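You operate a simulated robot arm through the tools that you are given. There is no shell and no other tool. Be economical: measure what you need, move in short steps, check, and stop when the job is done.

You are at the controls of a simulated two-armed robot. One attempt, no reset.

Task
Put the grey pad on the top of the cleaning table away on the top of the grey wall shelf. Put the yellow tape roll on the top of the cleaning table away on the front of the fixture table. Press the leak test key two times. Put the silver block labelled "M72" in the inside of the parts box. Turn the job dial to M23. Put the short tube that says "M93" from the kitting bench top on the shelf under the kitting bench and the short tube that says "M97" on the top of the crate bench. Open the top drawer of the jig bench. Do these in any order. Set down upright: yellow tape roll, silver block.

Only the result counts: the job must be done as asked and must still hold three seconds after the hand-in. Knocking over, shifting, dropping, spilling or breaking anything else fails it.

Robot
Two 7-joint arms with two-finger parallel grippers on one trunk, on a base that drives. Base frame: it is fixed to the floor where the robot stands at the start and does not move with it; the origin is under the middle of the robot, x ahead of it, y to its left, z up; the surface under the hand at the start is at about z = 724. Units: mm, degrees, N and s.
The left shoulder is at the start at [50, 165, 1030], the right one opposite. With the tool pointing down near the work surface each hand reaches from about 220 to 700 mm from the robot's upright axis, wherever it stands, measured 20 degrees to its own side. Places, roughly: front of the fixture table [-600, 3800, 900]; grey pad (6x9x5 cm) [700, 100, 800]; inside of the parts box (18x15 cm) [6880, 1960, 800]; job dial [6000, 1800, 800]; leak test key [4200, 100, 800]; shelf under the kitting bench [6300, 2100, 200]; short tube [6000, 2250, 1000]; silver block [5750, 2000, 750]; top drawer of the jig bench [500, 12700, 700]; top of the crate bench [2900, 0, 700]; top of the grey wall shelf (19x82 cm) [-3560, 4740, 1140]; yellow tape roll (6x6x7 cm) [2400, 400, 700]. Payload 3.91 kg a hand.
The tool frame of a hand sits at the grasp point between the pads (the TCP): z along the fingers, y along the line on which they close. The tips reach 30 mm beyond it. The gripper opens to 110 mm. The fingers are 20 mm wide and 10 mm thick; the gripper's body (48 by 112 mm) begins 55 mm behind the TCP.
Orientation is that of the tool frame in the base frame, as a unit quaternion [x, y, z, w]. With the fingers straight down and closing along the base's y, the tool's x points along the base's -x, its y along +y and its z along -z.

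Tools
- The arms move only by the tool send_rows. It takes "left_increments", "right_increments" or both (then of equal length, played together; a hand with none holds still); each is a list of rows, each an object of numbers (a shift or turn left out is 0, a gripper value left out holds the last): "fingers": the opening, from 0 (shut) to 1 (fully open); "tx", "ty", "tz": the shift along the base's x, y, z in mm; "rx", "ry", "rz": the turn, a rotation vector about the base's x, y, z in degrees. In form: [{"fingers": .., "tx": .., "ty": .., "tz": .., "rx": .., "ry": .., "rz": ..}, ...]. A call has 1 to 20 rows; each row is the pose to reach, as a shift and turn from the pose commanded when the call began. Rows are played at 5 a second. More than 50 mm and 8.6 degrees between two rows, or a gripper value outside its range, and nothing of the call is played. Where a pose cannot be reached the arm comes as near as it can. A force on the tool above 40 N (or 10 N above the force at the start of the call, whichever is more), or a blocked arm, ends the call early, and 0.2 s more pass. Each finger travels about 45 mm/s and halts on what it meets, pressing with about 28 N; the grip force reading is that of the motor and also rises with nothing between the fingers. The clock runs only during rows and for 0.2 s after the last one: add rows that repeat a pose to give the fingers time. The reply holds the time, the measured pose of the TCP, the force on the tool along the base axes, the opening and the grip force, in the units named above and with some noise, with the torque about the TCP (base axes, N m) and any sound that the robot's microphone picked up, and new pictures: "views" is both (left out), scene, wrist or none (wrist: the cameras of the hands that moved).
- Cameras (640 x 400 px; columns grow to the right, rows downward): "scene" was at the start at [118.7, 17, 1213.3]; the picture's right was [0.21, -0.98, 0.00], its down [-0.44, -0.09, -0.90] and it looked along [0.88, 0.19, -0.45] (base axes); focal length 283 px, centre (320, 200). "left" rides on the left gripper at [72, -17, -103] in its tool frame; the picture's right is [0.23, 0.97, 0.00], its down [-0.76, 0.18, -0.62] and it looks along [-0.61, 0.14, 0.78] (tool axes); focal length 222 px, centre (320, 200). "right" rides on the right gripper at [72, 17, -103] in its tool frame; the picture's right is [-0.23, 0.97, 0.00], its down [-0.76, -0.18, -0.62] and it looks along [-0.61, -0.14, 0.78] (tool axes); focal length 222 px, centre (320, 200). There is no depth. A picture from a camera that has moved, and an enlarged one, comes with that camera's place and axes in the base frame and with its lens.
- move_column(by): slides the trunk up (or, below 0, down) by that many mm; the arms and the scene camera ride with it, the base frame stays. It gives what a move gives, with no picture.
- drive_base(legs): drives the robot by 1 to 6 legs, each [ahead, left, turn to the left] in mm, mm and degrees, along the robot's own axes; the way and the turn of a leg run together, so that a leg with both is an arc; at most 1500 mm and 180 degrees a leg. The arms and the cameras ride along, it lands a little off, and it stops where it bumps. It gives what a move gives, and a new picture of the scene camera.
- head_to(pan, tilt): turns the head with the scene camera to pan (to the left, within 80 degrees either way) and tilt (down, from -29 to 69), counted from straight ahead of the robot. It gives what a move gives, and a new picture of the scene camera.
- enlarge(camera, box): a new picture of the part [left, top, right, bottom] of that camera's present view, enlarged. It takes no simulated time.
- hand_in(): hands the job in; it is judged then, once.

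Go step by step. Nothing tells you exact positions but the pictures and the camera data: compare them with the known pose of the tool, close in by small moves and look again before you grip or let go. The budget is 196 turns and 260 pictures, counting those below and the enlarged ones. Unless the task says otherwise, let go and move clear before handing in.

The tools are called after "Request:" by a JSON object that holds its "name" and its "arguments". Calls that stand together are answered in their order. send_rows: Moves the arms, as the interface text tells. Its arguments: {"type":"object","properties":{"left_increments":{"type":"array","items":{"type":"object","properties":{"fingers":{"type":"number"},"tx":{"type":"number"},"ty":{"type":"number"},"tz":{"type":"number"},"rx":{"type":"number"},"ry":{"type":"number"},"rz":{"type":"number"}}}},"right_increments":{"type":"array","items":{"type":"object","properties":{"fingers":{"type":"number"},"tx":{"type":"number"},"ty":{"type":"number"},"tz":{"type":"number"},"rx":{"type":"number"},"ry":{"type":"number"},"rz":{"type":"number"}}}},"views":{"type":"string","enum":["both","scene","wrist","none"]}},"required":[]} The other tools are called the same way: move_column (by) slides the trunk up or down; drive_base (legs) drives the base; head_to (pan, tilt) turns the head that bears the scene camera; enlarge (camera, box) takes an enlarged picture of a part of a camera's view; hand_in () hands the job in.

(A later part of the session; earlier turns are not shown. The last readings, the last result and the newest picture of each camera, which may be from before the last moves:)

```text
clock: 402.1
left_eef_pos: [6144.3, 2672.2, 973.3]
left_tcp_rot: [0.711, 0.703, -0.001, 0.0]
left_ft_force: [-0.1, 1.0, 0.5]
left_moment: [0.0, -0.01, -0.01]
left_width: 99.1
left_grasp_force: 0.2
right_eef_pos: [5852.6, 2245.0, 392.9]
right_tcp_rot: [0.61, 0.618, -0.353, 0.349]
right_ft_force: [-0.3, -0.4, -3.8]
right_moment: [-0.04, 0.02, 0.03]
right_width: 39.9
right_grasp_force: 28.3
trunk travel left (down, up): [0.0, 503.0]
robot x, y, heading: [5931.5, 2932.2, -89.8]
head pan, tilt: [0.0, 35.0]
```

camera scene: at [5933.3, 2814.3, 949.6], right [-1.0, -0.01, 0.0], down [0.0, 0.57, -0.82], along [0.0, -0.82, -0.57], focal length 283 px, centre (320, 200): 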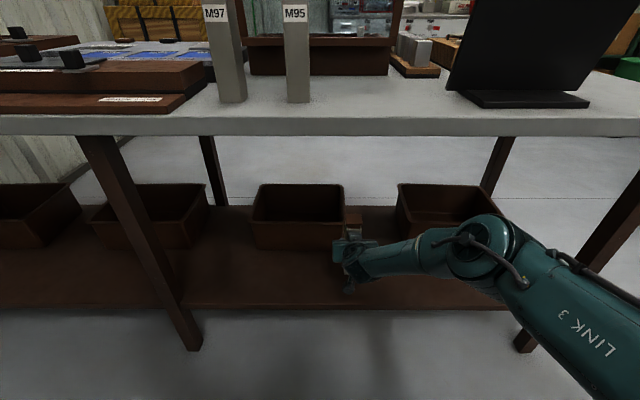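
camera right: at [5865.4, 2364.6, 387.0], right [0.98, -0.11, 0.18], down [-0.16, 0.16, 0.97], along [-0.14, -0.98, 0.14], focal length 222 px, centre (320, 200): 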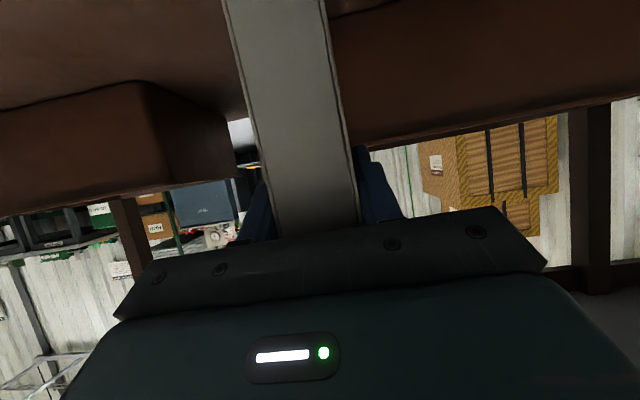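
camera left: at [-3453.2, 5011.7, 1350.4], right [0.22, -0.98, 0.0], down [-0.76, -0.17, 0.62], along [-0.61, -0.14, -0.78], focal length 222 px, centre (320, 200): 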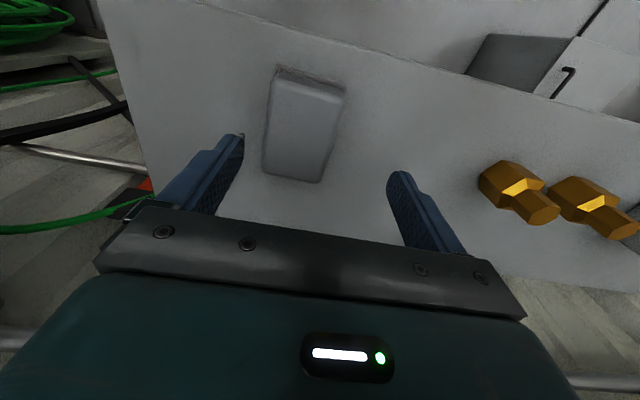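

Transient only. Lower toward the shelf.

Request:
{"name": "send_rows", "arguments": {"right_increments": [{"tz": -20}, {"tz": -40}, {"tz": -55}, {"tz": -62}, {"tz": -62}], "views": "both"}}

```text
clock: 403.3
left_eef_pos: [6144.1, 2673.6, 974.6]
left_tcp_rot: [0.711, 0.703, -0.003, 0.002]
left_ft_force: [-0.1, 0.1, -0.7]
left_moment: [0.04, -0.01, -0.01]
left_width: 99.1
left_grasp_force: 0.1
right_eef_pos: [5856.8, 2242.9, 339.2]
right_tcp_rot: [0.607, 0.616, -0.356, 0.353]
right_ft_force: [3.6, -0.9, 25.3]
right_moment: [-0.81, -1.04, 0.07]
right_width: 39.5
right_grasp_force: 27.1
trunk travel left (down, up): [0.0, 503.0]
robot x, y, heading: [5933.4, 2936.9, -89.5]
head pan, tilt: [0.0, 35.0]
camera scene: at [5933.1, 2816.6, 950.4], right [-1.0, -0.01, 0.0], down [0.0, 0.57, -0.82], along [0.0, -0.82, -0.57], focal length 283 px, centre (320, 200)
camera right: at [5873.5, 2368.4, 326.6], right [0.98, -0.11, 0.19], down [-0.17, 0.16, 0.97], along [-0.13, -0.98, 0.14], focal length 222 px, centre (320, 200)
```

scene: 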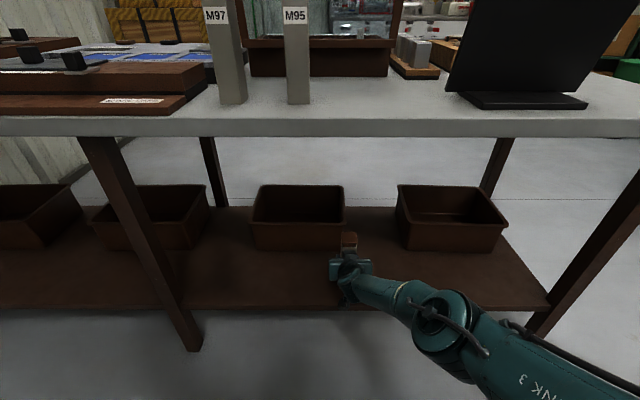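
right: 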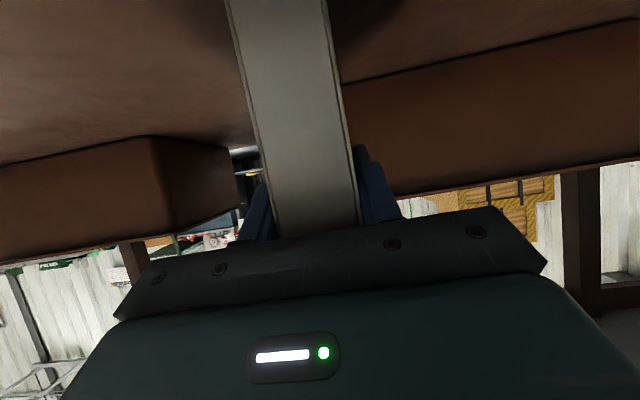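

The tube touches the shelf. Relieve the pressure, then open and back out.

Request:
{"name": "send_rows", "arguments": {"right_increments": [{"tz": 5}, {"tz": 7}, {"tz": 7}], "views": "none"}}

```text
clock: 404.1
left_eef_pos: [6144.5, 2672.8, 973.0]
left_tcp_rot: [0.711, 0.703, 0.0, 0.0]
left_ft_force: [0.4, -0.2, -0.4]
left_moment: [0.01, 0.0, 0.01]
left_width: 98.9
left_grasp_force: 0.0
right_eef_pos: [5857.5, 2245.3, 338.0]
right_tcp_rot: [0.61, 0.619, -0.352, 0.348]
right_ft_force: [-0.7, -0.4, -0.5]
right_moment: [-0.11, -0.02, -0.05]
right_width: 40.1
right_grasp_force: 28.1
trunk travel left (down, up): [0.0, 503.0]
robot x, y, heading: [5933.0, 2938.0, -89.8]
head pan, tilt: [0.0, 35.0]
```

Request:
{"name": "send_rows", "arguments": {"right_increments": [{"fingers": 0.9}, {"fingers": 0.9}, {"fingers": 0.9}, {"fingers": 0.9}, {"fingers": 0.9}, {"ty": 20, "tz": 3}, {"ty": 45, "tz": 6}, {"ty": 70, "tz": 10}], "views": "both"}}

```text
clock: 405.9
left_eef_pos: [6143.8, 2671.9, 973.2]
left_tcp_rot: [0.711, 0.703, -0.002, 0.0]
left_ft_force: [-0.7, 0.7, -0.2]
left_moment: [0.01, 0.03, 0.0]
left_width: 99.1
left_grasp_force: 0.1
right_eef_pos: [5866.9, 2309.6, 356.7]
right_tcp_rot: [0.612, 0.618, -0.354, 0.344]
right_ft_force: [-0.1, -0.6, 0.8]
right_moment: [0.0, -0.02, -0.01]
right_width: 99.1
right_grasp_force: 0.0
right hand out of reach, approached as far as the arm can: row 8
trunk travel left (down, up): [0.0, 503.0]
robot x, y, heading: [5932.4, 2934.6, -89.9]
head pan, tilt: [0.0, 35.0]
camera scene: at [5932.9, 2814.8, 949.8], right [-1.0, -0.01, 0.0], down [0.0, 0.57, -0.82], along [0.0, -0.82, -0.57], focal length 283 px, centre (320, 200)
camera right: at [5883.2, 2434.3, 347.3], right [0.98, -0.12, 0.18], down [-0.16, 0.15, 0.98], along [-0.14, -0.98, 0.12], focal length 222 px, centre (320, 200)
```

scene: 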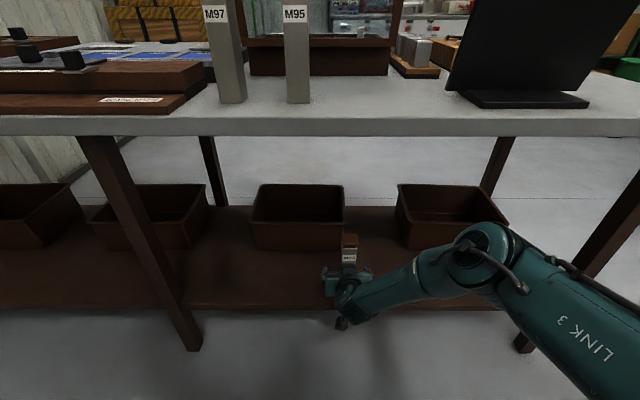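
right: 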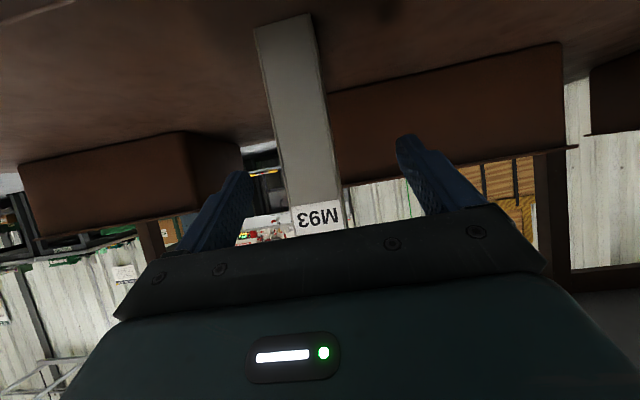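

M93 stands upright on the shelf. Drive straight back 350 mm, then raise the trunk.

Request:
{"name": "drive_base", "arguments": {"legs": [[-350, 0, 0]]}}

Request:
{"name": "move_column", "arguments": {"by": 250}}

Request:
{"name": "send_rows", "arguments": {"right_increments": [{"tz": 45}, {"tz": 90}, {"tz": 135}, {"tz": 180}, {"tz": 225}, {"tz": 270}, {"tz": 315}, {"tz": 360}], "views": "scene"}}

```text
clock: 408.2
left_eef_pos: [6141.2, 3029.1, 972.9]
left_tcp_rot: [0.712, 0.703, -0.002, 0.0]
left_ft_force: [0.7, -0.3, -0.6]
left_moment: [-0.01, 0.01, 0.0]
left_width: 99.1
left_grasp_force: 0.0
right_eef_pos: [5862.7, 2666.1, 356.0]
right_tcp_rot: [0.612, 0.617, -0.354, 0.344]
right_ft_force: [0.2, -0.3, 0.1]
right_moment: [0.01, -0.01, 0.03]
right_width: 98.8
right_grasp_force: 0.0
trunk travel left (down, up): [0.0, 503.0]
robot x, y, heading: [5928.3, 3287.1, -89.7]
head pan, tilt: [0.0, 35.0]
camera scene: at [5931.2, 3171.8, 949.9], right [-1.0, 0.0, 0.0], down [0.0, 0.57, -0.82], along [0.0, -0.82, -0.57], focal length 283 px, centre (320, 200)
```

scene: 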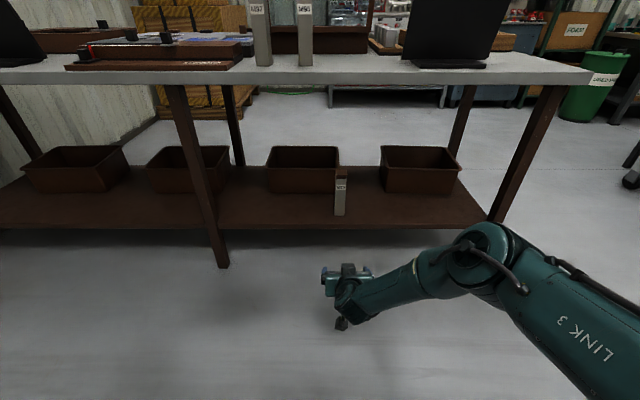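

```text
clock: 410.8
left_eef_pos: [6141.8, 3028.0, 1223.7]
left_tcp_rot: [0.711, 0.703, -0.001, 0.0]
left_ft_force: [-0.7, -1.3, -0.4]
left_moment: [-0.01, 0.01, 0.03]
left_width: 98.9
left_grasp_force: 0.1
right_eef_pos: [5864.7, 2666.3, 606.8]
right_tcp_rot: [0.613, 0.617, -0.354, 0.344]
right_ft_force: [-0.4, -0.2, 0.4]
right_moment: [0.02, 0.0, 0.0]
right_width: 99.0
right_grasp_force: 0.0
trunk travel left (down, up): [-250.0, 253.0]
robot x, y, heading: [5930.4, 3291.8, -89.9]
head pan, tilt: [0.0, 35.0]
```

```text
clock: 412.6
left_eef_pos: [6141.8, 3029.0, 1222.1]
left_tcp_rot: [0.711, 0.703, -0.001, 0.0]
left_ft_force: [-0.1, 0.4, -1.1]
left_moment: [0.01, 0.01, 0.03]
left_width: 99.1
left_grasp_force: 0.0
right_eef_pos: [5866.4, 2669.1, 967.0]
right_tcp_rot: [0.612, 0.618, -0.354, 0.344]
right_ft_force: [-0.5, -0.9, 0.1]
right_moment: [0.0, 0.02, 0.02]
right_width: 99.1
right_grasp_force: 0.1
trunk travel left (down, up): [-250.0, 253.0]
robot x, y, heading: [5929.3, 3291.2, -89.6]
head pan, tilt: [0.0, 35.0]
camera scene: at [5931.2, 3172.0, 1199.9], right [-1.0, 0.0, 0.0], down [0.0, 0.57, -0.82], along [0.0, -0.82, -0.57], focal length 283 px, centre (320, 200)
```

scene: 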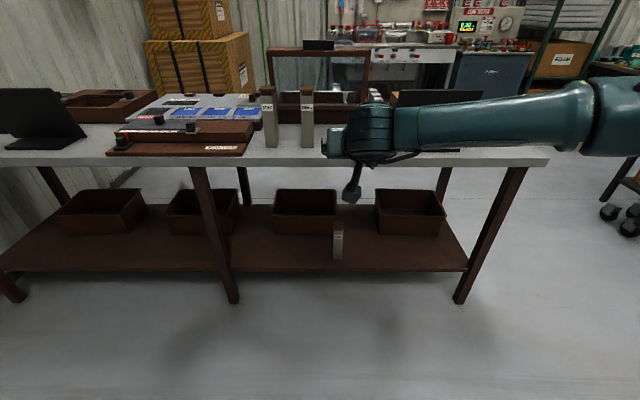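

M93 is placed. Next M97 with the same right-hand pose: shift left 310 and forward 230.

Request:
{"name": "drive_base", "arguments": {"legs": [[0, 310, -0.4], [230, 0, 0]]}}

Request:
{"name": "head_to", "arguments": {"pan": 0, "tilt": 28}}

Request:
{"name": "enlarge", "arguments": {"camera": "right", "box": [0, 0, 640, 400]}}

```text
clock: 417.3
left_eef_pos: [6460.7, 2806.5, 1222.9]
left_tcp_rot: [0.712, 0.702, -0.001, 0.0]
left_ft_force: [-0.7, -0.1, -0.6]
left_moment: [-0.03, 0.01, -0.03]
left_width: 99.2
left_grasp_force: 0.0
right_eef_pos: [6183.0, 2446.5, 965.6]
right_tcp_rot: [0.614, 0.617, -0.354, 0.343]
right_ft_force: [-0.5, 0.7, -0.3]
right_moment: [0.01, -0.02, 0.02]
right_width: 99.1
right_grasp_force: 0.0
trunk travel left (down, up): [-250.0, 253.0]
robot x, y, heading: [6250.9, 3066.2, -89.9]
head pan, tilt: [0.0, 35.0]
camera scene: at [6250.6, 2949.4, 1199.8], right [-1.0, 0.0, 0.0], down [0.0, 0.57, -0.82], along [0.0, -0.82, -0.57], focal length 283 px, centre (320, 200)
```

scene: 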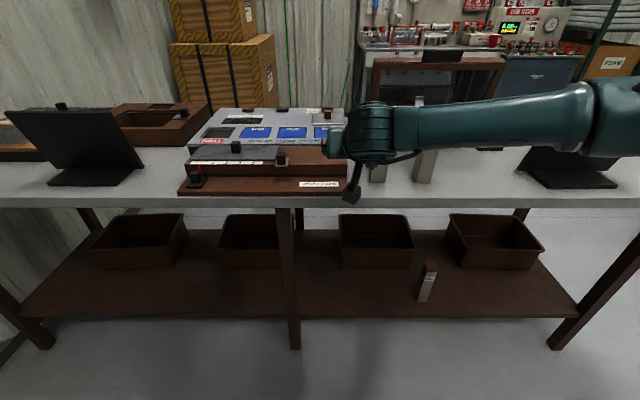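

```text
clock: 417.9
left_eef_pos: [6460.2, 2807.2, 1222.6]
left_tcp_rot: [0.712, 0.702, -0.002, 0.001]
left_ft_force: [0.5, 0.0, -0.2]
left_moment: [0.0, 0.01, 0.03]
left_width: 99.3
left_grasp_force: 0.0
right_eef_pos: [6183.7, 2447.4, 967.3]
right_tcp_rot: [0.613, 0.617, -0.354, 0.344]
right_ft_force: [0.2, -1.0, 0.8]
right_moment: [-0.02, 0.02, -0.02]
right_width: 98.9
right_grasp_force: 0.1
trunk travel left (down, up): [-250.0, 253.0]
robot x, y, heading: [6251.9, 3068.5, -90.1]
head pan, tilt: [0.0, 28.0]
camera scene: at [6250.6, 2946.7, 1210.8], right [-1.0, 0.0, 0.0], down [0.0, 0.47, -0.88], along [0.0, -0.88, -0.47], focal length 283 px, centre (320, 200)
```

scene: 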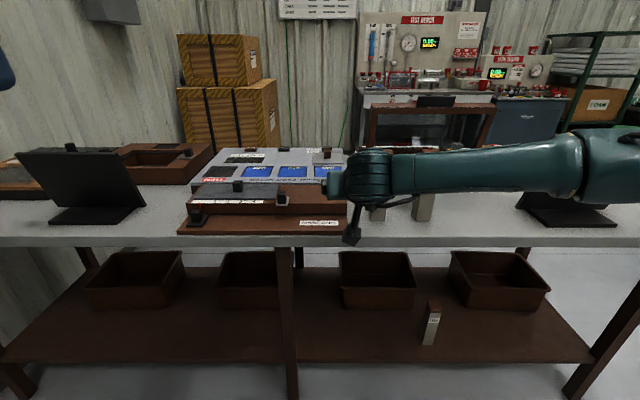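

```text
1.00 times, centred on (320, 200) of right (not enlarged: the box is as wide or as high as the picture)
camera zoom: at [6200.8, 2571.7, 957.1], right [0.98, -0.12, 0.18], down [-0.16, 0.14, 0.98], along [-0.14, -0.98, 0.12], focal length 222 px, centre (320, 200)
```

zoom: 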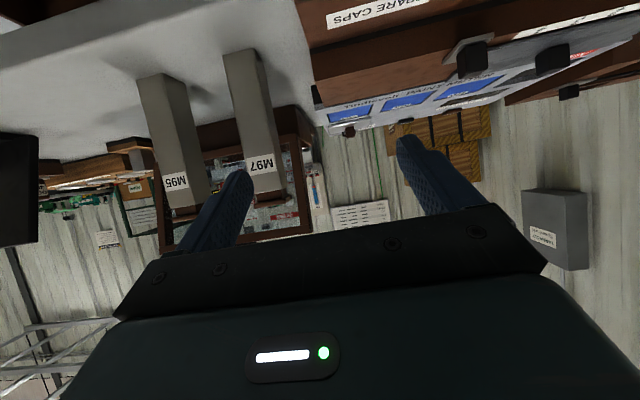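

M97 is at about (6094,2268). Align in front and approach.

Request:
{"name": "send_rows", "arguments": {"right_increments": [{"tx": -40, "tz": -10}, {"tx": -80, "tz": -25}, {"tx": -90, "tz": -40, "ty": -30}, {"tx": -90, "tz": -60, "ty": -60}, {"tx": -90, "tz": -70, "ty": -100}, {"tx": -90, "tz": -70, "ty": -135}, {"tx": -90, "tz": -70, "ty": -135}], "views": "wrist"}}

```text
clock: 419.5
left_eef_pos: [6460.9, 2806.2, 1223.4]
left_tcp_rot: [0.712, 0.702, -0.002, 0.0]
left_ft_force: [0.2, -0.1, -0.8]
left_moment: [0.0, 0.0, 0.01]
left_width: 99.0
left_grasp_force: 0.1
right_eef_pos: [6095.6, 2310.4, 894.7]
right_tcp_rot: [0.613, 0.617, -0.354, 0.343]
right_ft_force: [0.0, 1.2, -1.7]
right_moment: [0.04, -0.04, -0.03]
right_width: 99.1
right_grasp_force: 0.0
trunk travel left (down, up): [-250.0, 253.0]
robot x, y, heading: [6251.4, 3067.8, -89.7]
head pan, tilt: [0.0, 28.0]
camera right: at [6112.6, 2435.1, 885.6], right [0.98, -0.12, 0.18], down [-0.16, 0.14, 0.98], along [-0.14, -0.98, 0.12], focal length 222 px, centre (320, 200)
```

right: 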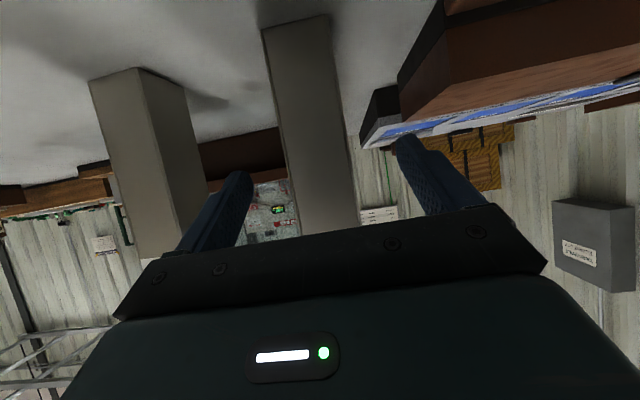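

Well centred. Advance 42 mm and close, then lift and withdraw.

Request:
{"name": "send_rows", "arguments": {"right_increments": [{"ty": -20}, {"ty": -42}, {"ty": -42}, {"ty": -42, "fingers": 0.1}, {"ty": -42, "fingers": 0.1}, {"ty": -42, "fingers": 0.1}, {"ty": -42, "fingers": 0.1}, {"ty": -42, "fingers": 0.1}, {"ty": -42, "fingers": 0.1}, {"ty": -42, "tz": 40}, {"ty": -42, "tz": 80}, {"ty": -42, "tz": 110}, {"ty": 0, "tz": 120}, {"ty": 40, "tz": 120}, {"ty": 80, "tz": 120}, {"ty": 120, "tz": 120}], "views": "scene"}}

```text
clock: 422.9
left_eef_pos: [6460.6, 2806.6, 1223.7]
left_tcp_rot: [0.712, 0.702, -0.001, 0.001]
left_ft_force: [0.5, -0.3, -0.7]
left_moment: [-0.03, 0.01, 0.01]
left_width: 99.1
left_grasp_force: 0.0
right_eef_pos: [6093.4, 2430.3, 1014.7]
right_tcp_rot: [0.613, 0.616, -0.355, 0.345]
right_ft_force: [-1.0, 0.5, -3.9]
right_moment: [-0.04, 0.0, 0.02]
right_width: 40.0
right_grasp_force: 28.3
trunk travel left (down, up): [-250.0, 253.0]
robot x, y, heading: [6251.6, 3069.4, -90.1]
head pan, tilt: [0.0, 28.0]
camera scene: at [6250.4, 2946.7, 1210.8], right [-1.0, 0.0, 0.0], down [0.0, 0.47, -0.88], along [0.0, -0.88, -0.47], focal length 283 px, centre (320, 200)
```

scene: 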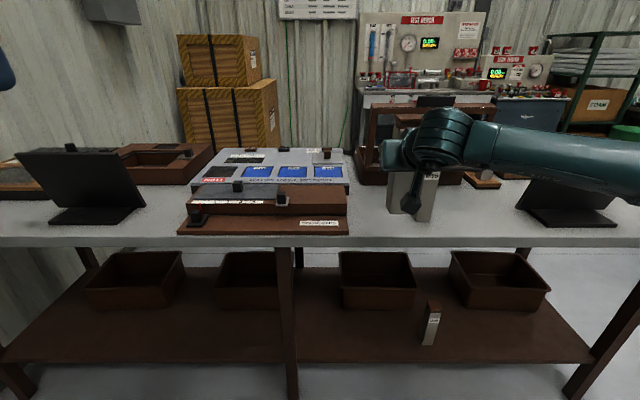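

M97 is held. Now look closely at the bench contents for the silver block, job dial and parts box.

Request:
{"name": "enlarge", "arguments": {"camera": "scene", "box": [340, 80, 560, 218]}}

Request:
{"name": "enlarge", "arguments": {"camera": "scene", "box": [0, 120, 360, 345]}}

```text
2.90 times, centred on (450, 149) of scene
camera zoom: at [6250.4, 2946.7, 1210.8], right [-1.0, 0.0, 0.0], down [0.0, 0.47, -0.88], along [0.0, -0.88, -0.47], focal length 820 px, centre (-57, 348)
```

zoom: 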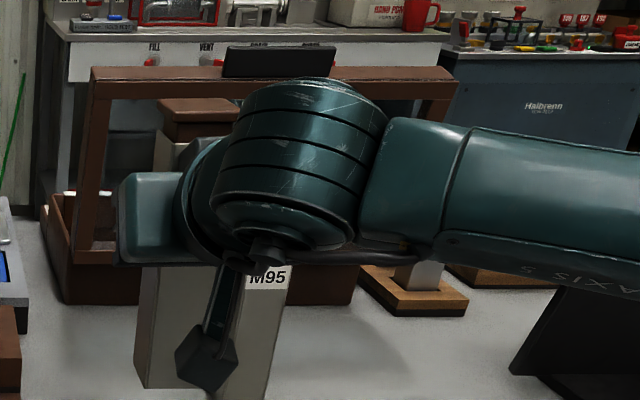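

```text
1.78 times, centred on (180, 232) of scene
camera zoom: at [6250.4, 2946.7, 1210.8], right [-1.0, 0.0, 0.0], down [0.0, 0.47, -0.88], along [0.0, -0.88, -0.47], focal length 503 px, centre (569, 142)
```

zoom: 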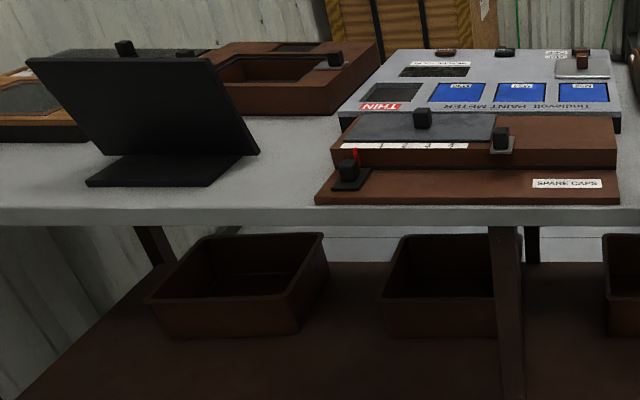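

The bench labels face south, so the dial, block and parts box are best worked from the south side. I'll go around the west end (x≈5215), retracting the tube first.

Request:
{"name": "send_rows", "arguments": {"right_increments": [{"ty": 30, "tz": 10}, {"ty": 60, "tz": 20}, {"ty": 90, "tz": 30}, {"ty": 120, "tz": 30}], "views": "none"}}

Request:
{"name": "drive_base", "arguments": {"legs": [[0, -850, 0], [0, -850, 0], [450, 0, 0]]}}

Request:
{"name": "head_to", "arguments": {"pan": 0, "tilt": 18}}

```text
clock: 423.9
left_eef_pos: [6460.3, 2806.3, 1222.3]
left_tcp_rot: [0.712, 0.702, -0.001, 0.0]
left_ft_force: [-0.6, 0.5, 0.1]
left_moment: [-0.01, 0.01, 0.02]
left_width: 98.9
left_grasp_force: 0.0
right_eef_pos: [6095.0, 2552.2, 1045.2]
right_tcp_rot: [0.614, 0.617, -0.354, 0.343]
right_ft_force: [-1.2, 0.8, -3.9]
right_moment: [-0.04, -0.02, -0.01]
right_width: 40.0
right_grasp_force: 28.1
trunk travel left (down, up): [-250.0, 253.0]
robot x, y, heading: [6253.4, 3069.4, -89.9]
head pan, tilt: [0.0, 28.0]
```

```text
clock: 441.2
left_eef_pos: [4803.7, 2364.5, 1222.3]
left_tcp_rot: [0.712, 0.703, -0.001, 0.0]
left_ft_force: [-0.5, -0.4, 0.6]
left_moment: [0.01, 0.0, 0.01]
left_width: 99.0
left_grasp_force: 0.0
right_eef_pos: [4439.9, 2109.1, 1045.2]
right_tcp_rot: [0.613, 0.617, -0.354, 0.344]
right_ft_force: [-0.2, 0.1, -4.3]
right_moment: [-0.05, 0.0, 0.0]
right_width: 40.1
right_grasp_force: 28.7
trunk travel left (down, up): [-250.0, 253.0]
robot x, y, heading: [4593.8, 2629.2, -90.0]
head pan, tilt: [0.0, 28.0]
camera scene: at [4593.9, 2504.4, 1210.7], right [-1.0, 0.0, 0.0], down [0.0, 0.47, -0.88], along [0.0, -0.88, -0.47], focal length 283 px, centre (320, 200)
```

scene: 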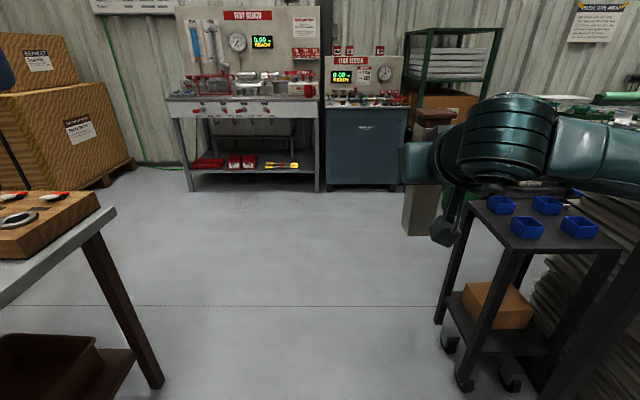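

```text
clock: 441.9
left_eef_pos: [4803.9, 2364.7, 1224.3]
left_tcp_rot: [0.712, 0.703, -0.001, 0.0]
left_ft_force: [-0.4, 0.5, -0.1]
left_moment: [-0.01, -0.02, -0.02]
left_width: 98.7
left_grasp_force: 0.1
right_eef_pos: [4439.8, 2108.8, 1045.5]
right_tcp_rot: [0.613, 0.617, -0.354, 0.343]
right_ft_force: [-0.1, -0.6, -3.5]
right_moment: [-0.03, -0.01, 0.0]
right_width: 39.7
right_grasp_force: 28.3
trunk travel left (down, up): [-250.0, 253.0]
robot x, y, heading: [4595.2, 2628.2, -89.9]
head pan, tilt: [0.0, 18.0]
camera scene: at [4593.9, 2502.6, 1226.9], right [-1.0, 0.0, 0.0], down [0.0, 0.31, -0.95], along [0.0, -0.95, -0.31], focal length 283 px, centre (320, 200)
```

scene: 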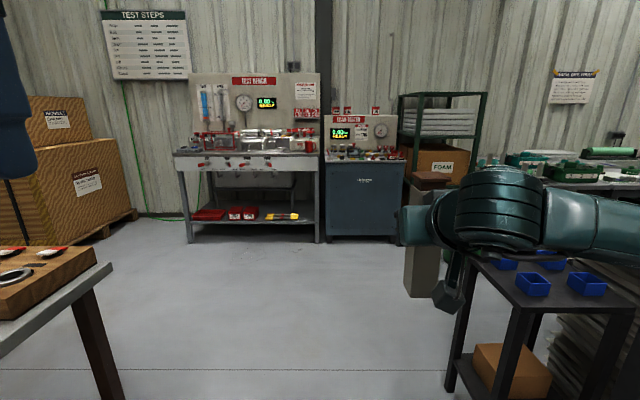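

The corridor south of the bench is open, and the test bench/leak tester stand at the south wall. Drive down, then east, and turn to face the kitting bench from the south.

Request:
{"name": "drive_base", "arguments": {"legs": [[0, 150, 0], [900, 0, 0], [700, 0, 0], [0, 1000, 0], [0, 0, 90], [0, 0, 90]]}}

Request:
{"name": "head_to", "arguments": {"pan": 0, "tilt": 25}}

```text
clock: 467.8
left_eef_pos: [5565.6, 1295.1, 1222.9]
left_tcp_rot: [-0.68, 0.734, 0.001, 0.001]
left_ft_force: [0.0, 0.0, 0.0]
left_moment: [0.02, 0.0, 0.0]
left_width: 99.2
left_grasp_force: 0.0
right_eef_pos: [5946.3, 1529.5, 1044.5]
right_tcp_rot: [-0.599, 0.632, 0.333, 0.364]
right_ft_force: [0.5, 1.4, -3.0]
right_moment: [0.02, -0.03, 0.01]
right_width: 40.0
right_grasp_force: 28.1
trunk travel left (down, up): [-250.0, 253.0]
robot x, y, heading: [5759.2, 1018.1, 86.9]
head pan, tilt: [0.0, 18.0]
camera scene: at [5766.4, 1141.1, 1226.9], right [1.0, -0.06, 0.0], down [-0.02, -0.31, -0.95], along [0.06, 0.95, -0.31], focal length 283 px, centre (320, 200)
```

scene: 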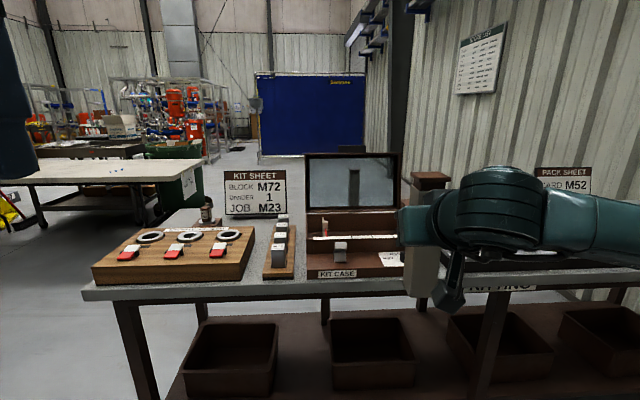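

```text
clock: 468.5
left_eef_pos: [5565.4, 1293.9, 1223.0]
left_tcp_rot: [-0.681, 0.733, 0.0, 0.0]
left_ft_force: [-0.2, -0.9, -0.1]
left_moment: [-0.01, 0.02, 0.02]
left_width: 99.1
left_grasp_force: 0.0
right_eef_pos: [5945.4, 1528.8, 1045.2]
right_tcp_rot: [-0.598, 0.631, 0.334, 0.364]
right_ft_force: [-0.2, 0.4, -3.0]
right_moment: [0.0, -0.02, 0.03]
right_width: 39.9
right_grasp_force: 28.0
trunk travel left (down, up): [-250.0, 253.0]
robot x, y, heading: [5761.6, 1016.0, 86.7]
head pan, tilt: [0.0, 25.0]
camera scene: at [5766.4, 1140.0, 1215.6], right [1.0, -0.06, 0.0], down [-0.02, -0.42, -0.91], along [0.05, 0.9, -0.42], focal length 283 px, centre (320, 200)
```

scene: 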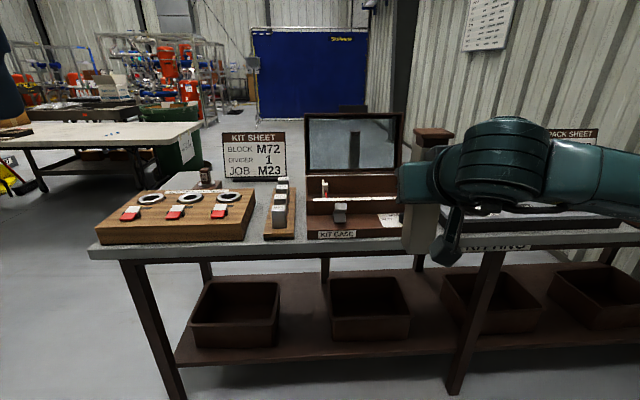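

From the south the kit sheet, block rack and kit case are visible. Zooming.

Request:
{"name": "enlarge", "arguments": {"camera": "scene", "box": [230, 150, 430, 275]}}

Request:
{"name": "enlarge", "arguments": {"camera": "scene", "box": [90, 160, 290, 285]}}

```text
3.20 times, centred on (330, 212) of scene
camera zoom: at [5766.4, 1140.0, 1215.6], right [1.0, -0.06, 0.0], down [-0.02, -0.42, -0.91], along [0.05, 0.9, -0.42], focal length 905 px, centre (288, 160)
```

zoom: 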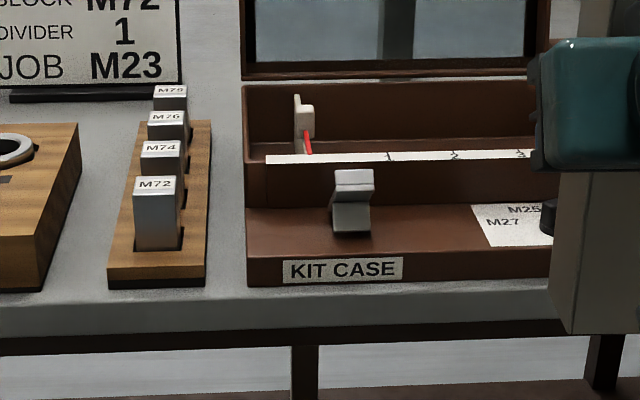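

```text
3.20 times, centred on (190, 222) of scene
camera zoom: at [5766.4, 1140.0, 1215.6], right [1.0, -0.06, 0.0], down [-0.02, -0.42, -0.91], along [0.05, 0.9, -0.42], focal length 905 px, centre (736, 128)
```

zoom: 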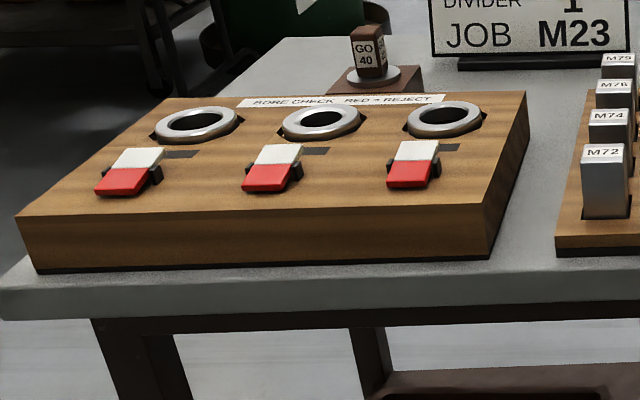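

M72 is the front block in the rack (~(5690,1850)); the job dial is on the kit case behind my right hand. Move the right hand (with tube) aside to see it.

Request:
{"name": "send_rows", "arguments": {"right_increments": [{"tx": 40, "tz": 20}, {"tx": 80, "tz": 40}, {"tx": 120, "tz": 60}, {"tx": 160, "tz": 80}, {"tx": 200, "tz": 100}, {"tx": 200, "tz": 100}], "views": "scene"}}

Request:
{"name": "enlarge", "arguments": {"camera": "scene", "box": [290, 160, 450, 260]}}

```text
clock: 469.9
left_eef_pos: [5565.3, 1295.2, 1224.8]
left_tcp_rot: [-0.68, 0.734, 0.0, 0.001]
left_ft_force: [0.2, 0.3, -0.8]
left_moment: [-0.03, 0.01, 0.0]
left_width: 99.2
left_grasp_force: 0.1
right_eef_pos: [6149.2, 1529.1, 1146.4]
right_tcp_rot: [-0.599, 0.631, 0.333, 0.364]
right_ft_force: [0.8, 0.1, -3.3]
right_moment: [0.02, 0.01, -0.02]
right_width: 39.8
right_grasp_force: 27.9
trunk travel left (down, up): [-250.0, 253.0]
robot x, y, heading: [5758.1, 1020.3, 87.0]
head pan, tilt: [0.0, 25.0]
camera scene: at [5766.4, 1140.0, 1215.6], right [1.0, -0.06, 0.0], down [-0.02, -0.42, -0.91], along [0.05, 0.9, -0.42], focal length 283 px, centre (320, 200)
```

scene: 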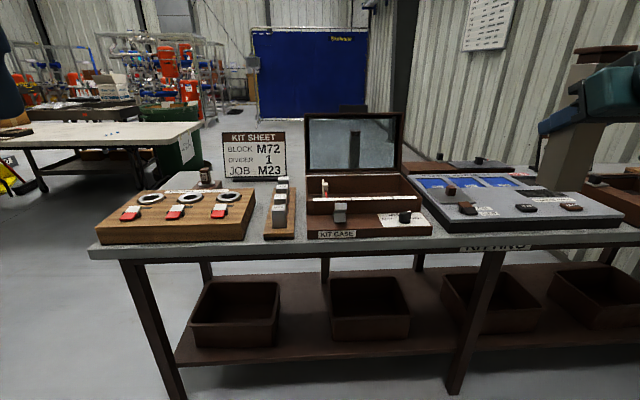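

```text
4.00 times, centred on (370, 210) of scene
camera zoom: at [5766.4, 1140.0, 1215.6], right [1.0, -0.06, 0.0], down [-0.02, -0.42, -0.91], along [0.05, 0.9, -0.42], focal length 1132 px, centre (120, 160)
```

zoom: 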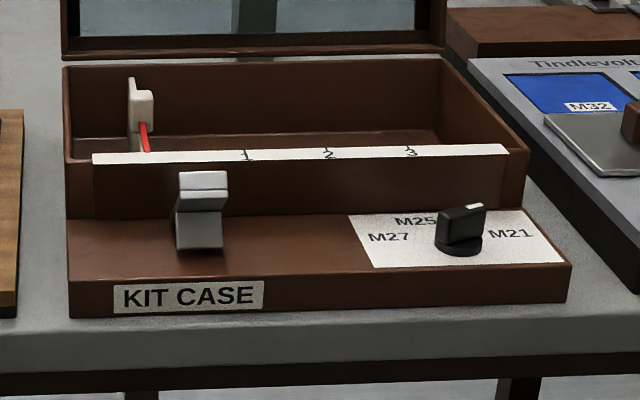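

The dial is at about (6043,1812) with marks M27, M25, (M23), M21. First take block M72 with the left hand: square up, approach.

Request:
{"name": "send_rows", "arguments": {"right_increments": [{"ty": -40}, {"ty": -80}, {"ty": -100}], "views": "none"}}

Request:
{"name": "drive_base", "arguments": {"legs": [[0, 0, 3.1], [0, -90, 0], [280, 0, 0]]}}

Request:
{"name": "head_to", "arguments": {"pan": 10, "tilt": 35}}

```text
clock: 470.7
left_eef_pos: [5565.6, 1295.4, 1223.5]
left_tcp_rot: [-0.68, 0.733, 0.0, 0.001]
left_ft_force: [-0.5, -0.1, -0.1]
left_moment: [-0.02, -0.02, -0.01]
left_width: 98.9
left_grasp_force: 0.0
right_eef_pos: [6146.4, 1426.6, 1147.1]
right_tcp_rot: [-0.599, 0.631, 0.334, 0.364]
right_ft_force: [0.6, 0.2, -3.4]
right_moment: [0.0, 0.03, 0.02]
right_width: 40.1
right_grasp_force: 27.9
trunk travel left (down, up): [-250.0, 253.0]
robot x, y, heading: [5759.1, 1021.9, 86.6]
head pan, tilt: [0.0, 25.0]
```

```text
clock: 474.1
left_eef_pos: [5647.4, 1561.5, 1222.9]
left_tcp_rot: [-0.695, 0.719, -0.001, 0.001]
left_ft_force: [0.3, -0.5, -0.6]
left_moment: [-0.04, 0.03, 0.03]
left_width: 99.2
left_grasp_force: 0.1
right_eef_pos: [6221.1, 1717.7, 1146.4]
right_tcp_rot: [-0.611, 0.619, 0.34, 0.357]
right_ft_force: [0.2, 0.2, -3.4]
right_moment: [0.04, -0.02, 0.0]
right_width: 39.8
right_grasp_force: 27.5
trunk travel left (down, up): [-250.0, 253.0]
robot x, y, heading: [5854.1, 1293.5, 89.1]
head pan, tilt: [0.0, 25.0]
camera scene: at [5853.5, 1414.8, 1215.5], right [1.0, -0.02, 0.0], down [-0.01, -0.42, -0.91], along [0.01, 0.91, -0.42], focal length 283 px, centre (320, 200)
```

scene: 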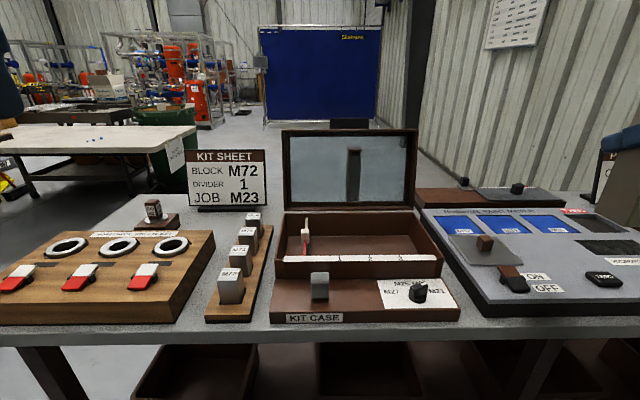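

```text
clock: 474.8
left_eef_pos: [5646.4, 1561.6, 1224.0]
left_tcp_rot: [-0.695, 0.719, 0.0, 0.001]
left_ft_force: [0.8, 0.4, 0.6]
left_moment: [0.01, 0.04, 0.0]
left_width: 98.9
left_grasp_force: 0.0
right_eef_pos: [6221.7, 1717.0, 1146.9]
right_tcp_rot: [-0.612, 0.618, 0.341, 0.356]
right_ft_force: [-0.3, -0.2, -3.1]
right_moment: [0.0, -0.01, 0.0]
right_width: 39.7
right_grasp_force: 28.4
trunk travel left (down, up): [-250.0, 253.0]
robot x, y, heading: [5853.0, 1292.7, 89.2]
head pan, tilt: [10.0, 35.0]
camera scene: at [5838.2, 1409.2, 1199.9], right [0.99, 0.16, 0.0], down [0.09, -0.57, -0.82], along [-0.13, 0.81, -0.57], focal length 283 px, centre (320, 200)
```

scene: 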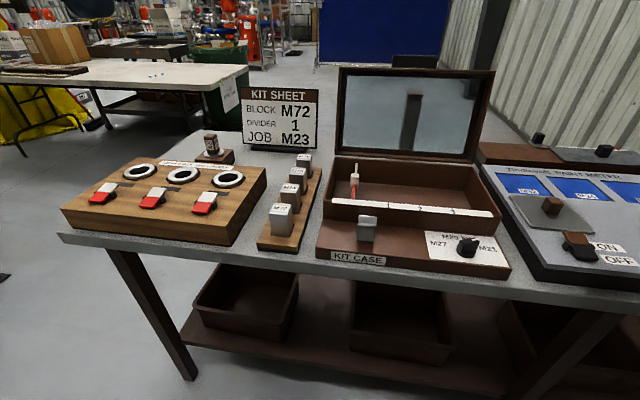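

Request:
{"name": "enlarge", "arguments": {"camera": "scene", "box": [404, 205, 532, 285]}}

Request:
{"name": "enlarge", "arguments": {"camera": "scene", "box": [224, 140, 384, 240]}}

```text
5.00 times, centred on (468, 245) of scene
camera zoom: at [5838.2, 1409.2, 1199.9], right [0.99, 0.16, 0.0], down [0.09, -0.57, -0.82], along [-0.13, 0.81, -0.57], focal length 1415 px, centre (-420, -25)
```

zoom: 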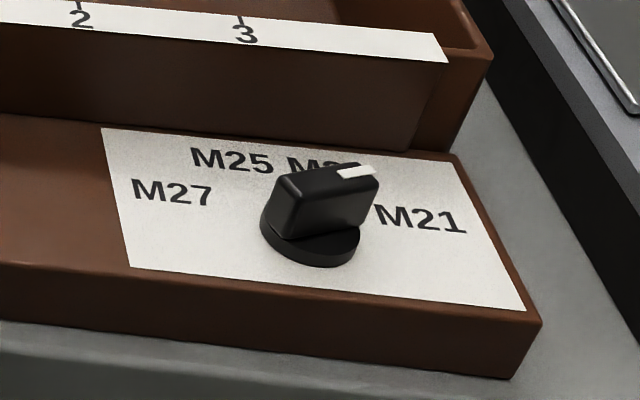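

```text
4.00 times, centred on (304, 190) of scene
camera zoom: at [5838.2, 1409.2, 1199.9], right [0.99, 0.16, 0.0], down [0.09, -0.57, -0.82], along [-0.13, 0.81, -0.57], focal length 1132 px, centre (384, 240)
```

zoom: 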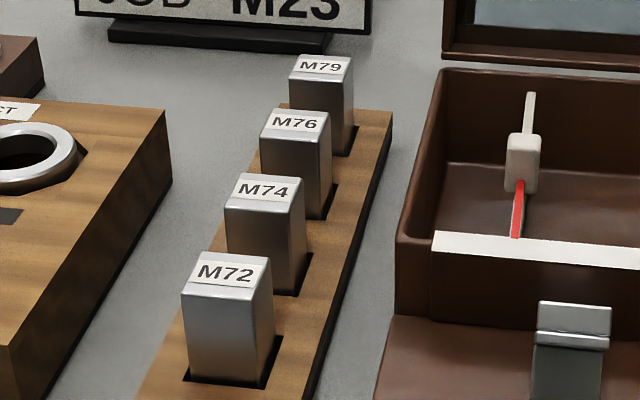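

M72 is the front block, ~40 mm wide, top centre ≈(5689,1843). Bring the left hand above it.

Request:
{"name": "send_rows", "arguments": {"left_increments": [{"tx": 8, "ty": 30, "tz": -30, "rz": 2}, {"tx": 16, "ty": 60, "tz": -60, "rz": 2}, {"tx": 24, "ty": 95, "tz": -90, "rz": 2}, {"tx": 32, "ty": 130, "tz": -120, "rz": 2}, {"tx": 40, "ty": 165, "tz": -150, "rz": 2}, {"tx": 42, "ty": 200, "tz": -180, "rz": 2}, {"tx": 42, "ty": 240, "tz": -200, "rz": 2}, {"tx": 42, "ty": 275, "tz": -220, "rz": 2}, {"tx": 42, "ty": 275, "tz": -220, "rz": 2}], "views": "both"}}

```text
clock: 476.8
left_eef_pos: [5689.4, 1836.5, 1001.6]
left_tcp_rot: [-0.707, 0.707, 0.001, 0.002]
left_ft_force: [0.3, 0.0, -0.4]
left_moment: [-0.03, 0.02, 0.03]
left_width: 99.1
left_grasp_force: 0.0
right_eef_pos: [6222.4, 1717.5, 1147.9]
right_tcp_rot: [-0.612, 0.619, 0.34, 0.356]
right_ft_force: [-0.2, 0.0, -3.3]
right_moment: [0.04, 0.0, -0.02]
right_width: 39.9
right_grasp_force: 27.9
trunk travel left (down, up): [-250.0, 253.0]
robot x, y, heading: [5850.4, 1296.7, 89.2]
head pan, tilt: [10.0, 35.0]
camera scene: at [5838.1, 1409.2, 1199.8], right [0.99, 0.16, 0.0], down [0.09, -0.57, -0.82], along [-0.13, 0.81, -0.57], focal length 283 px, centre (320, 200)
camera left: at [5706.9, 1765.6, 1106.6], right [-0.97, -0.23, 0.0], down [-0.18, 0.76, 0.62], along [-0.14, 0.61, -0.78], focal length 222 px, centre (320, 200)
```

scene: 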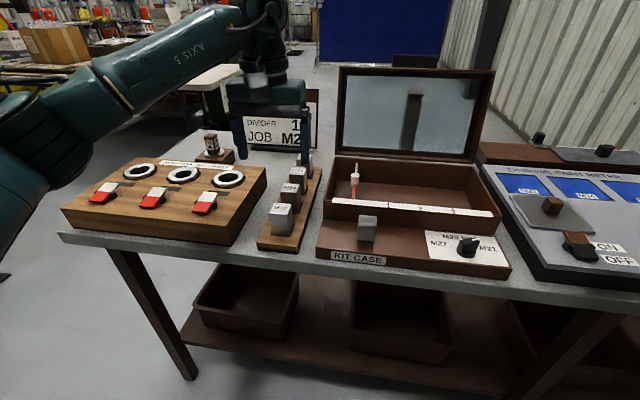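
left: 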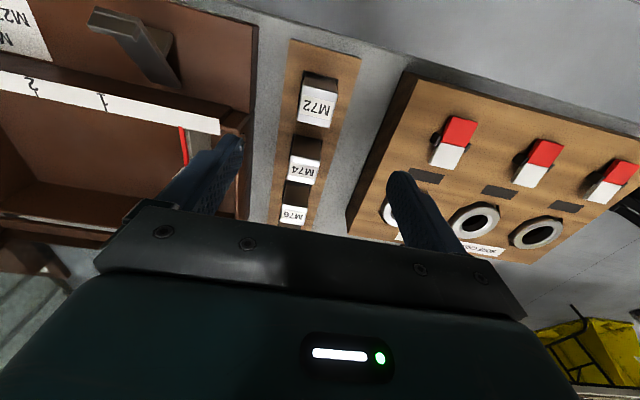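

M72 top centre ≈(5695,1833,874). Narrow the fingers and descend partway.

Request:
{"name": "send_rows", "arguments": {"left_increments": [{"tx": 5, "ty": -3, "fingers": 0.62}, {"tx": 5, "ty": -3, "tz": -40, "fingers": 0.62}, {"tx": 5, "ty": -3, "tz": -80, "fingers": 0.62}, {"tx": 5, "ty": -3, "tz": -90, "fingers": 0.62}, {"tx": 5, "ty": -3, "tz": -90, "fingers": 0.62}], "views": "wrist"}}

```text
clock: 478.0
left_eef_pos: [5693.8, 1833.6, 911.3]
left_tcp_rot: [0.709, -0.705, 0.0, -0.002]
left_ft_force: [-0.1, -0.2, 0.7]
left_moment: [0.05, -0.01, 0.0]
left_width: 68.4
left_grasp_force: 0.0
right_eef_pos: [6221.1, 1716.1, 1147.2]
right_tcp_rot: [-0.612, 0.619, 0.34, 0.357]
right_ft_force: [-1.1, -0.1, -3.4]
right_moment: [0.01, 0.0, 0.01]
right_width: 40.0
right_grasp_force: 28.6
trunk travel left (down, up): [-250.0, 253.0]
robot x, y, heading: [5851.9, 1297.9, 89.1]
head pan, tilt: [10.0, 35.0]
camera left: at [5711.9, 1761.7, 1016.0], right [-0.97, -0.23, 0.0], down [-0.18, 0.76, 0.62], along [-0.14, 0.61, -0.78], focal length 222 px, centre (320, 200)
```

left: 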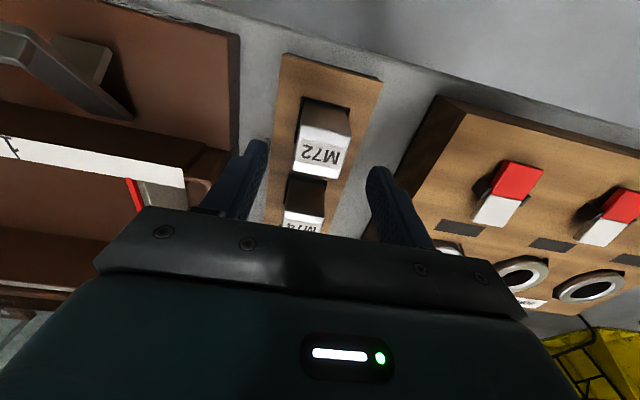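

Request:
{"name": "send_rows", "arguments": {"left_increments": [{"tx": 1, "ty": -3, "tz": -25}, {"tx": 1, "ty": -3, "tz": -50}, {"tx": 1, "ty": -3, "tz": -50, "fingers": 0.1}, {"tx": 1, "ty": -3, "tz": -50, "fingers": 0.1}, {"tx": 1, "ty": -3, "tz": -50, "fingers": 0.1}, {"tx": 1, "ty": -3, "tz": -50, "fingers": 0.1}, {"tx": 1, "ty": -3, "tz": -50, "fingers": 0.1}], "views": "wrist"}}

```text
clock: 479.6
left_eef_pos: [5695.7, 1830.6, 864.3]
left_tcp_rot: [0.709, -0.705, 0.0, -0.001]
left_ft_force: [0.7, -0.1, 0.1]
left_moment: [0.07, -0.01, -0.05]
left_width: 35.8
left_grasp_force: 28.2
right_eef_pos: [6222.2, 1716.8, 1147.0]
right_tcp_rot: [-0.611, 0.619, 0.34, 0.357]
right_ft_force: [-0.5, -0.2, -3.6]
right_moment: [0.0, -0.05, 0.02]
right_width: 39.9
right_grasp_force: 27.8
trunk travel left (down, up): [-250.0, 253.0]
robot x, y, heading: [5852.9, 1296.3, 89.0]
head pan, tilt: [10.0, 35.0]
camera left: at [5712.1, 1758.9, 968.4], right [-0.97, -0.23, 0.0], down [-0.18, 0.76, 0.62], along [-0.14, 0.61, -0.78], focal length 222 px, centre (320, 200)
```

left: 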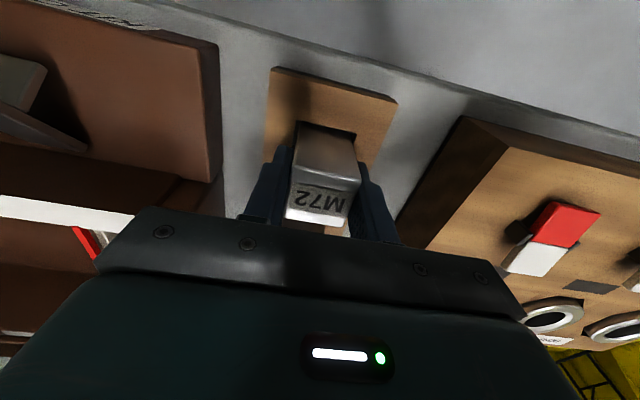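

Gripped (35.8 mm). Lift straight up out of the socket.

Request:
{"name": "send_rows", "arguments": {"left_increments": [{"tz": 20}, {"tz": 45}, {"tz": 75}, {"tz": 110}, {"tz": 150}, {"tz": 190}, {"tz": 230}], "views": "scene"}}

```text
clock: 481.2
left_eef_pos: [5692.4, 1830.3, 1092.9]
left_tcp_rot: [0.707, -0.707, 0.0, -0.002]
left_ft_force: [0.1, -0.7, -1.8]
left_moment: [0.01, 0.04, -0.03]
left_width: 35.9
left_grasp_force: 27.8
right_eef_pos: [6221.6, 1716.7, 1147.3]
right_tcp_rot: [-0.612, 0.618, 0.341, 0.356]
right_ft_force: [0.0, 0.2, -4.2]
right_moment: [0.06, -0.04, 0.01]
right_width: 39.8
right_grasp_force: 28.1
trunk travel left (down, up): [-250.0, 253.0]
robot x, y, heading: [5850.6, 1296.9, 89.2]
head pan, tilt: [10.0, 35.0]
camera scene: at [5838.4, 1409.0, 1199.8], right [0.99, 0.16, 0.0], down [0.09, -0.57, -0.82], along [-0.13, 0.81, -0.57], focal length 283 px, centre (320, 200)
```

scene: 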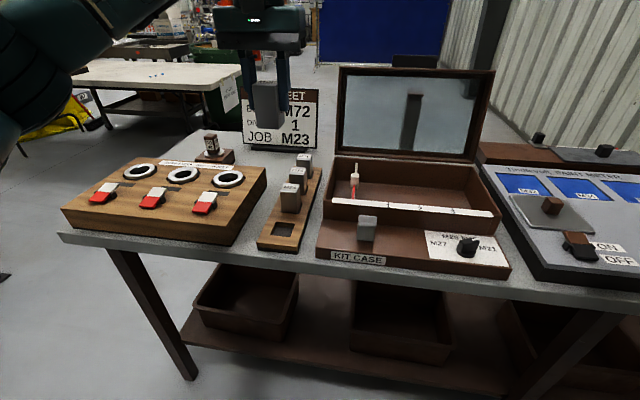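

M72 held. Retract both hands a bit, back off, and move east toward the parts box.

Request:
{"name": "send_rows", "arguments": {"left_increments": [{"ty": -40, "tz": 15}, {"ty": -80, "tz": 30}, {"ty": -120, "tz": 45}, {"ty": -160, "tz": 60}, {"ty": -190, "tz": 60}], "right_increments": [{"tx": -25, "ty": -10}, {"tx": -50, "ty": -20}, {"tx": -75, "ty": -30}, {"tx": -100, "ty": -40}, {"tx": -120, "ty": -50}], "views": "none"}}

Request:
{"name": "drive_base", "arguments": {"legs": [[-250, 0, 0.9], [0, -1050, 0]]}}

Request:
{"name": "head_to", "arguments": {"pan": 0, "tilt": 30}}

```text
clock: 482.4
left_eef_pos: [5693.8, 1640.9, 1153.0]
left_tcp_rot: [0.709, -0.705, 0.0, -0.001]
left_ft_force: [-0.5, -0.3, -2.6]
left_moment: [-0.02, -0.04, 0.03]
left_width: 35.6
left_grasp_force: 28.1
right_eef_pos: [6101.8, 1669.3, 1147.8]
right_tcp_rot: [-0.611, 0.619, 0.34, 0.357]
right_ft_force: [0.9, 0.0, -3.5]
right_moment: [0.02, 0.02, 0.0]
right_width: 40.1
right_grasp_force: 28.2
trunk travel left (down, up): [-250.0, 253.0]
robot x, y, heading: [5850.4, 1290.6, 88.8]
head pan, tilt: [10.0, 35.0]
```

```text
clock: 493.1
left_eef_pos: [6719.0, 1389.8, 1152.9]
left_tcp_rot: [-0.707, 0.707, 0.0, 0.002]
left_ft_force: [-0.9, 0.2, -3.0]
left_moment: [0.03, -0.02, 0.01]
left_width: 35.7
left_grasp_force: 27.8
right_eef_pos: [7126.7, 1414.9, 1148.0]
right_tcp_rot: [-0.61, 0.62, 0.34, 0.358]
right_ft_force: [-0.7, 0.1, -4.0]
right_moment: [0.06, -0.02, -0.01]
right_width: 40.0
right_grasp_force: 28.2
trunk travel left (down, up): [-250.0, 253.0]
robot x, y, heading: [6876.8, 1042.5, 88.9]
head pan, tilt: [10.0, 35.0]
camera scene: at [6860.8, 1156.4, 1199.8], right [0.99, 0.16, 0.0], down [0.09, -0.57, -0.82], along [-0.13, 0.81, -0.57], focal length 283 px, centre (320, 200)
```

scene: 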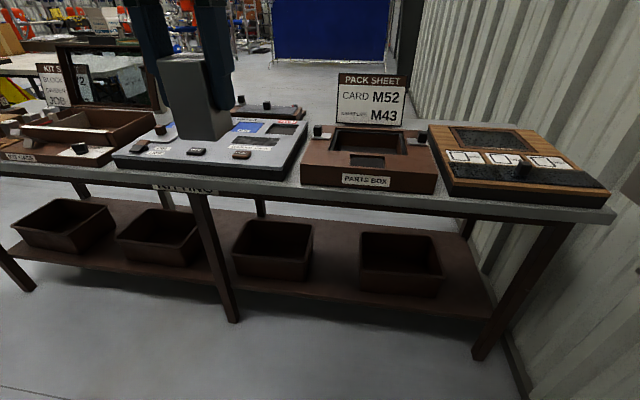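

```text
clock: 493.8
left_eef_pos: [6719.4, 1388.9, 1153.9]
left_tcp_rot: [0.707, -0.707, 0.001, -0.002]
left_ft_force: [-0.3, 0.2, -2.6]
left_moment: [0.01, 0.0, -0.01]
left_width: 35.6
left_grasp_force: 27.7
right_eef_pos: [7125.9, 1414.6, 1148.0]
right_tcp_rot: [-0.61, 0.62, 0.339, 0.358]
right_ft_force: [-0.6, 0.8, -3.5]
right_moment: [0.01, -0.01, -0.03]
right_width: 40.1
right_grasp_force: 28.0
trunk travel left (down, up): [-250.0, 253.0]
robot x, y, heading: [6871.6, 1039.9, 88.9]
head pan, tilt: [0.0, 30.0]
camera scene: at [6876.1, 1159.8, 1207.6], right [1.0, -0.02, 0.0], down [-0.01, -0.5, -0.87], along [0.02, 0.87, -0.5], focal length 283 px, centre (320, 200)
```

scene: 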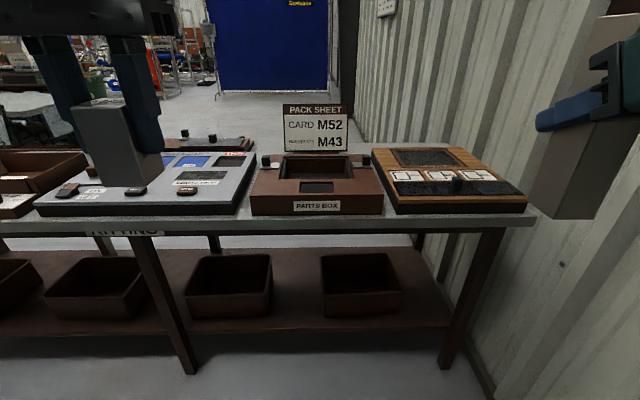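

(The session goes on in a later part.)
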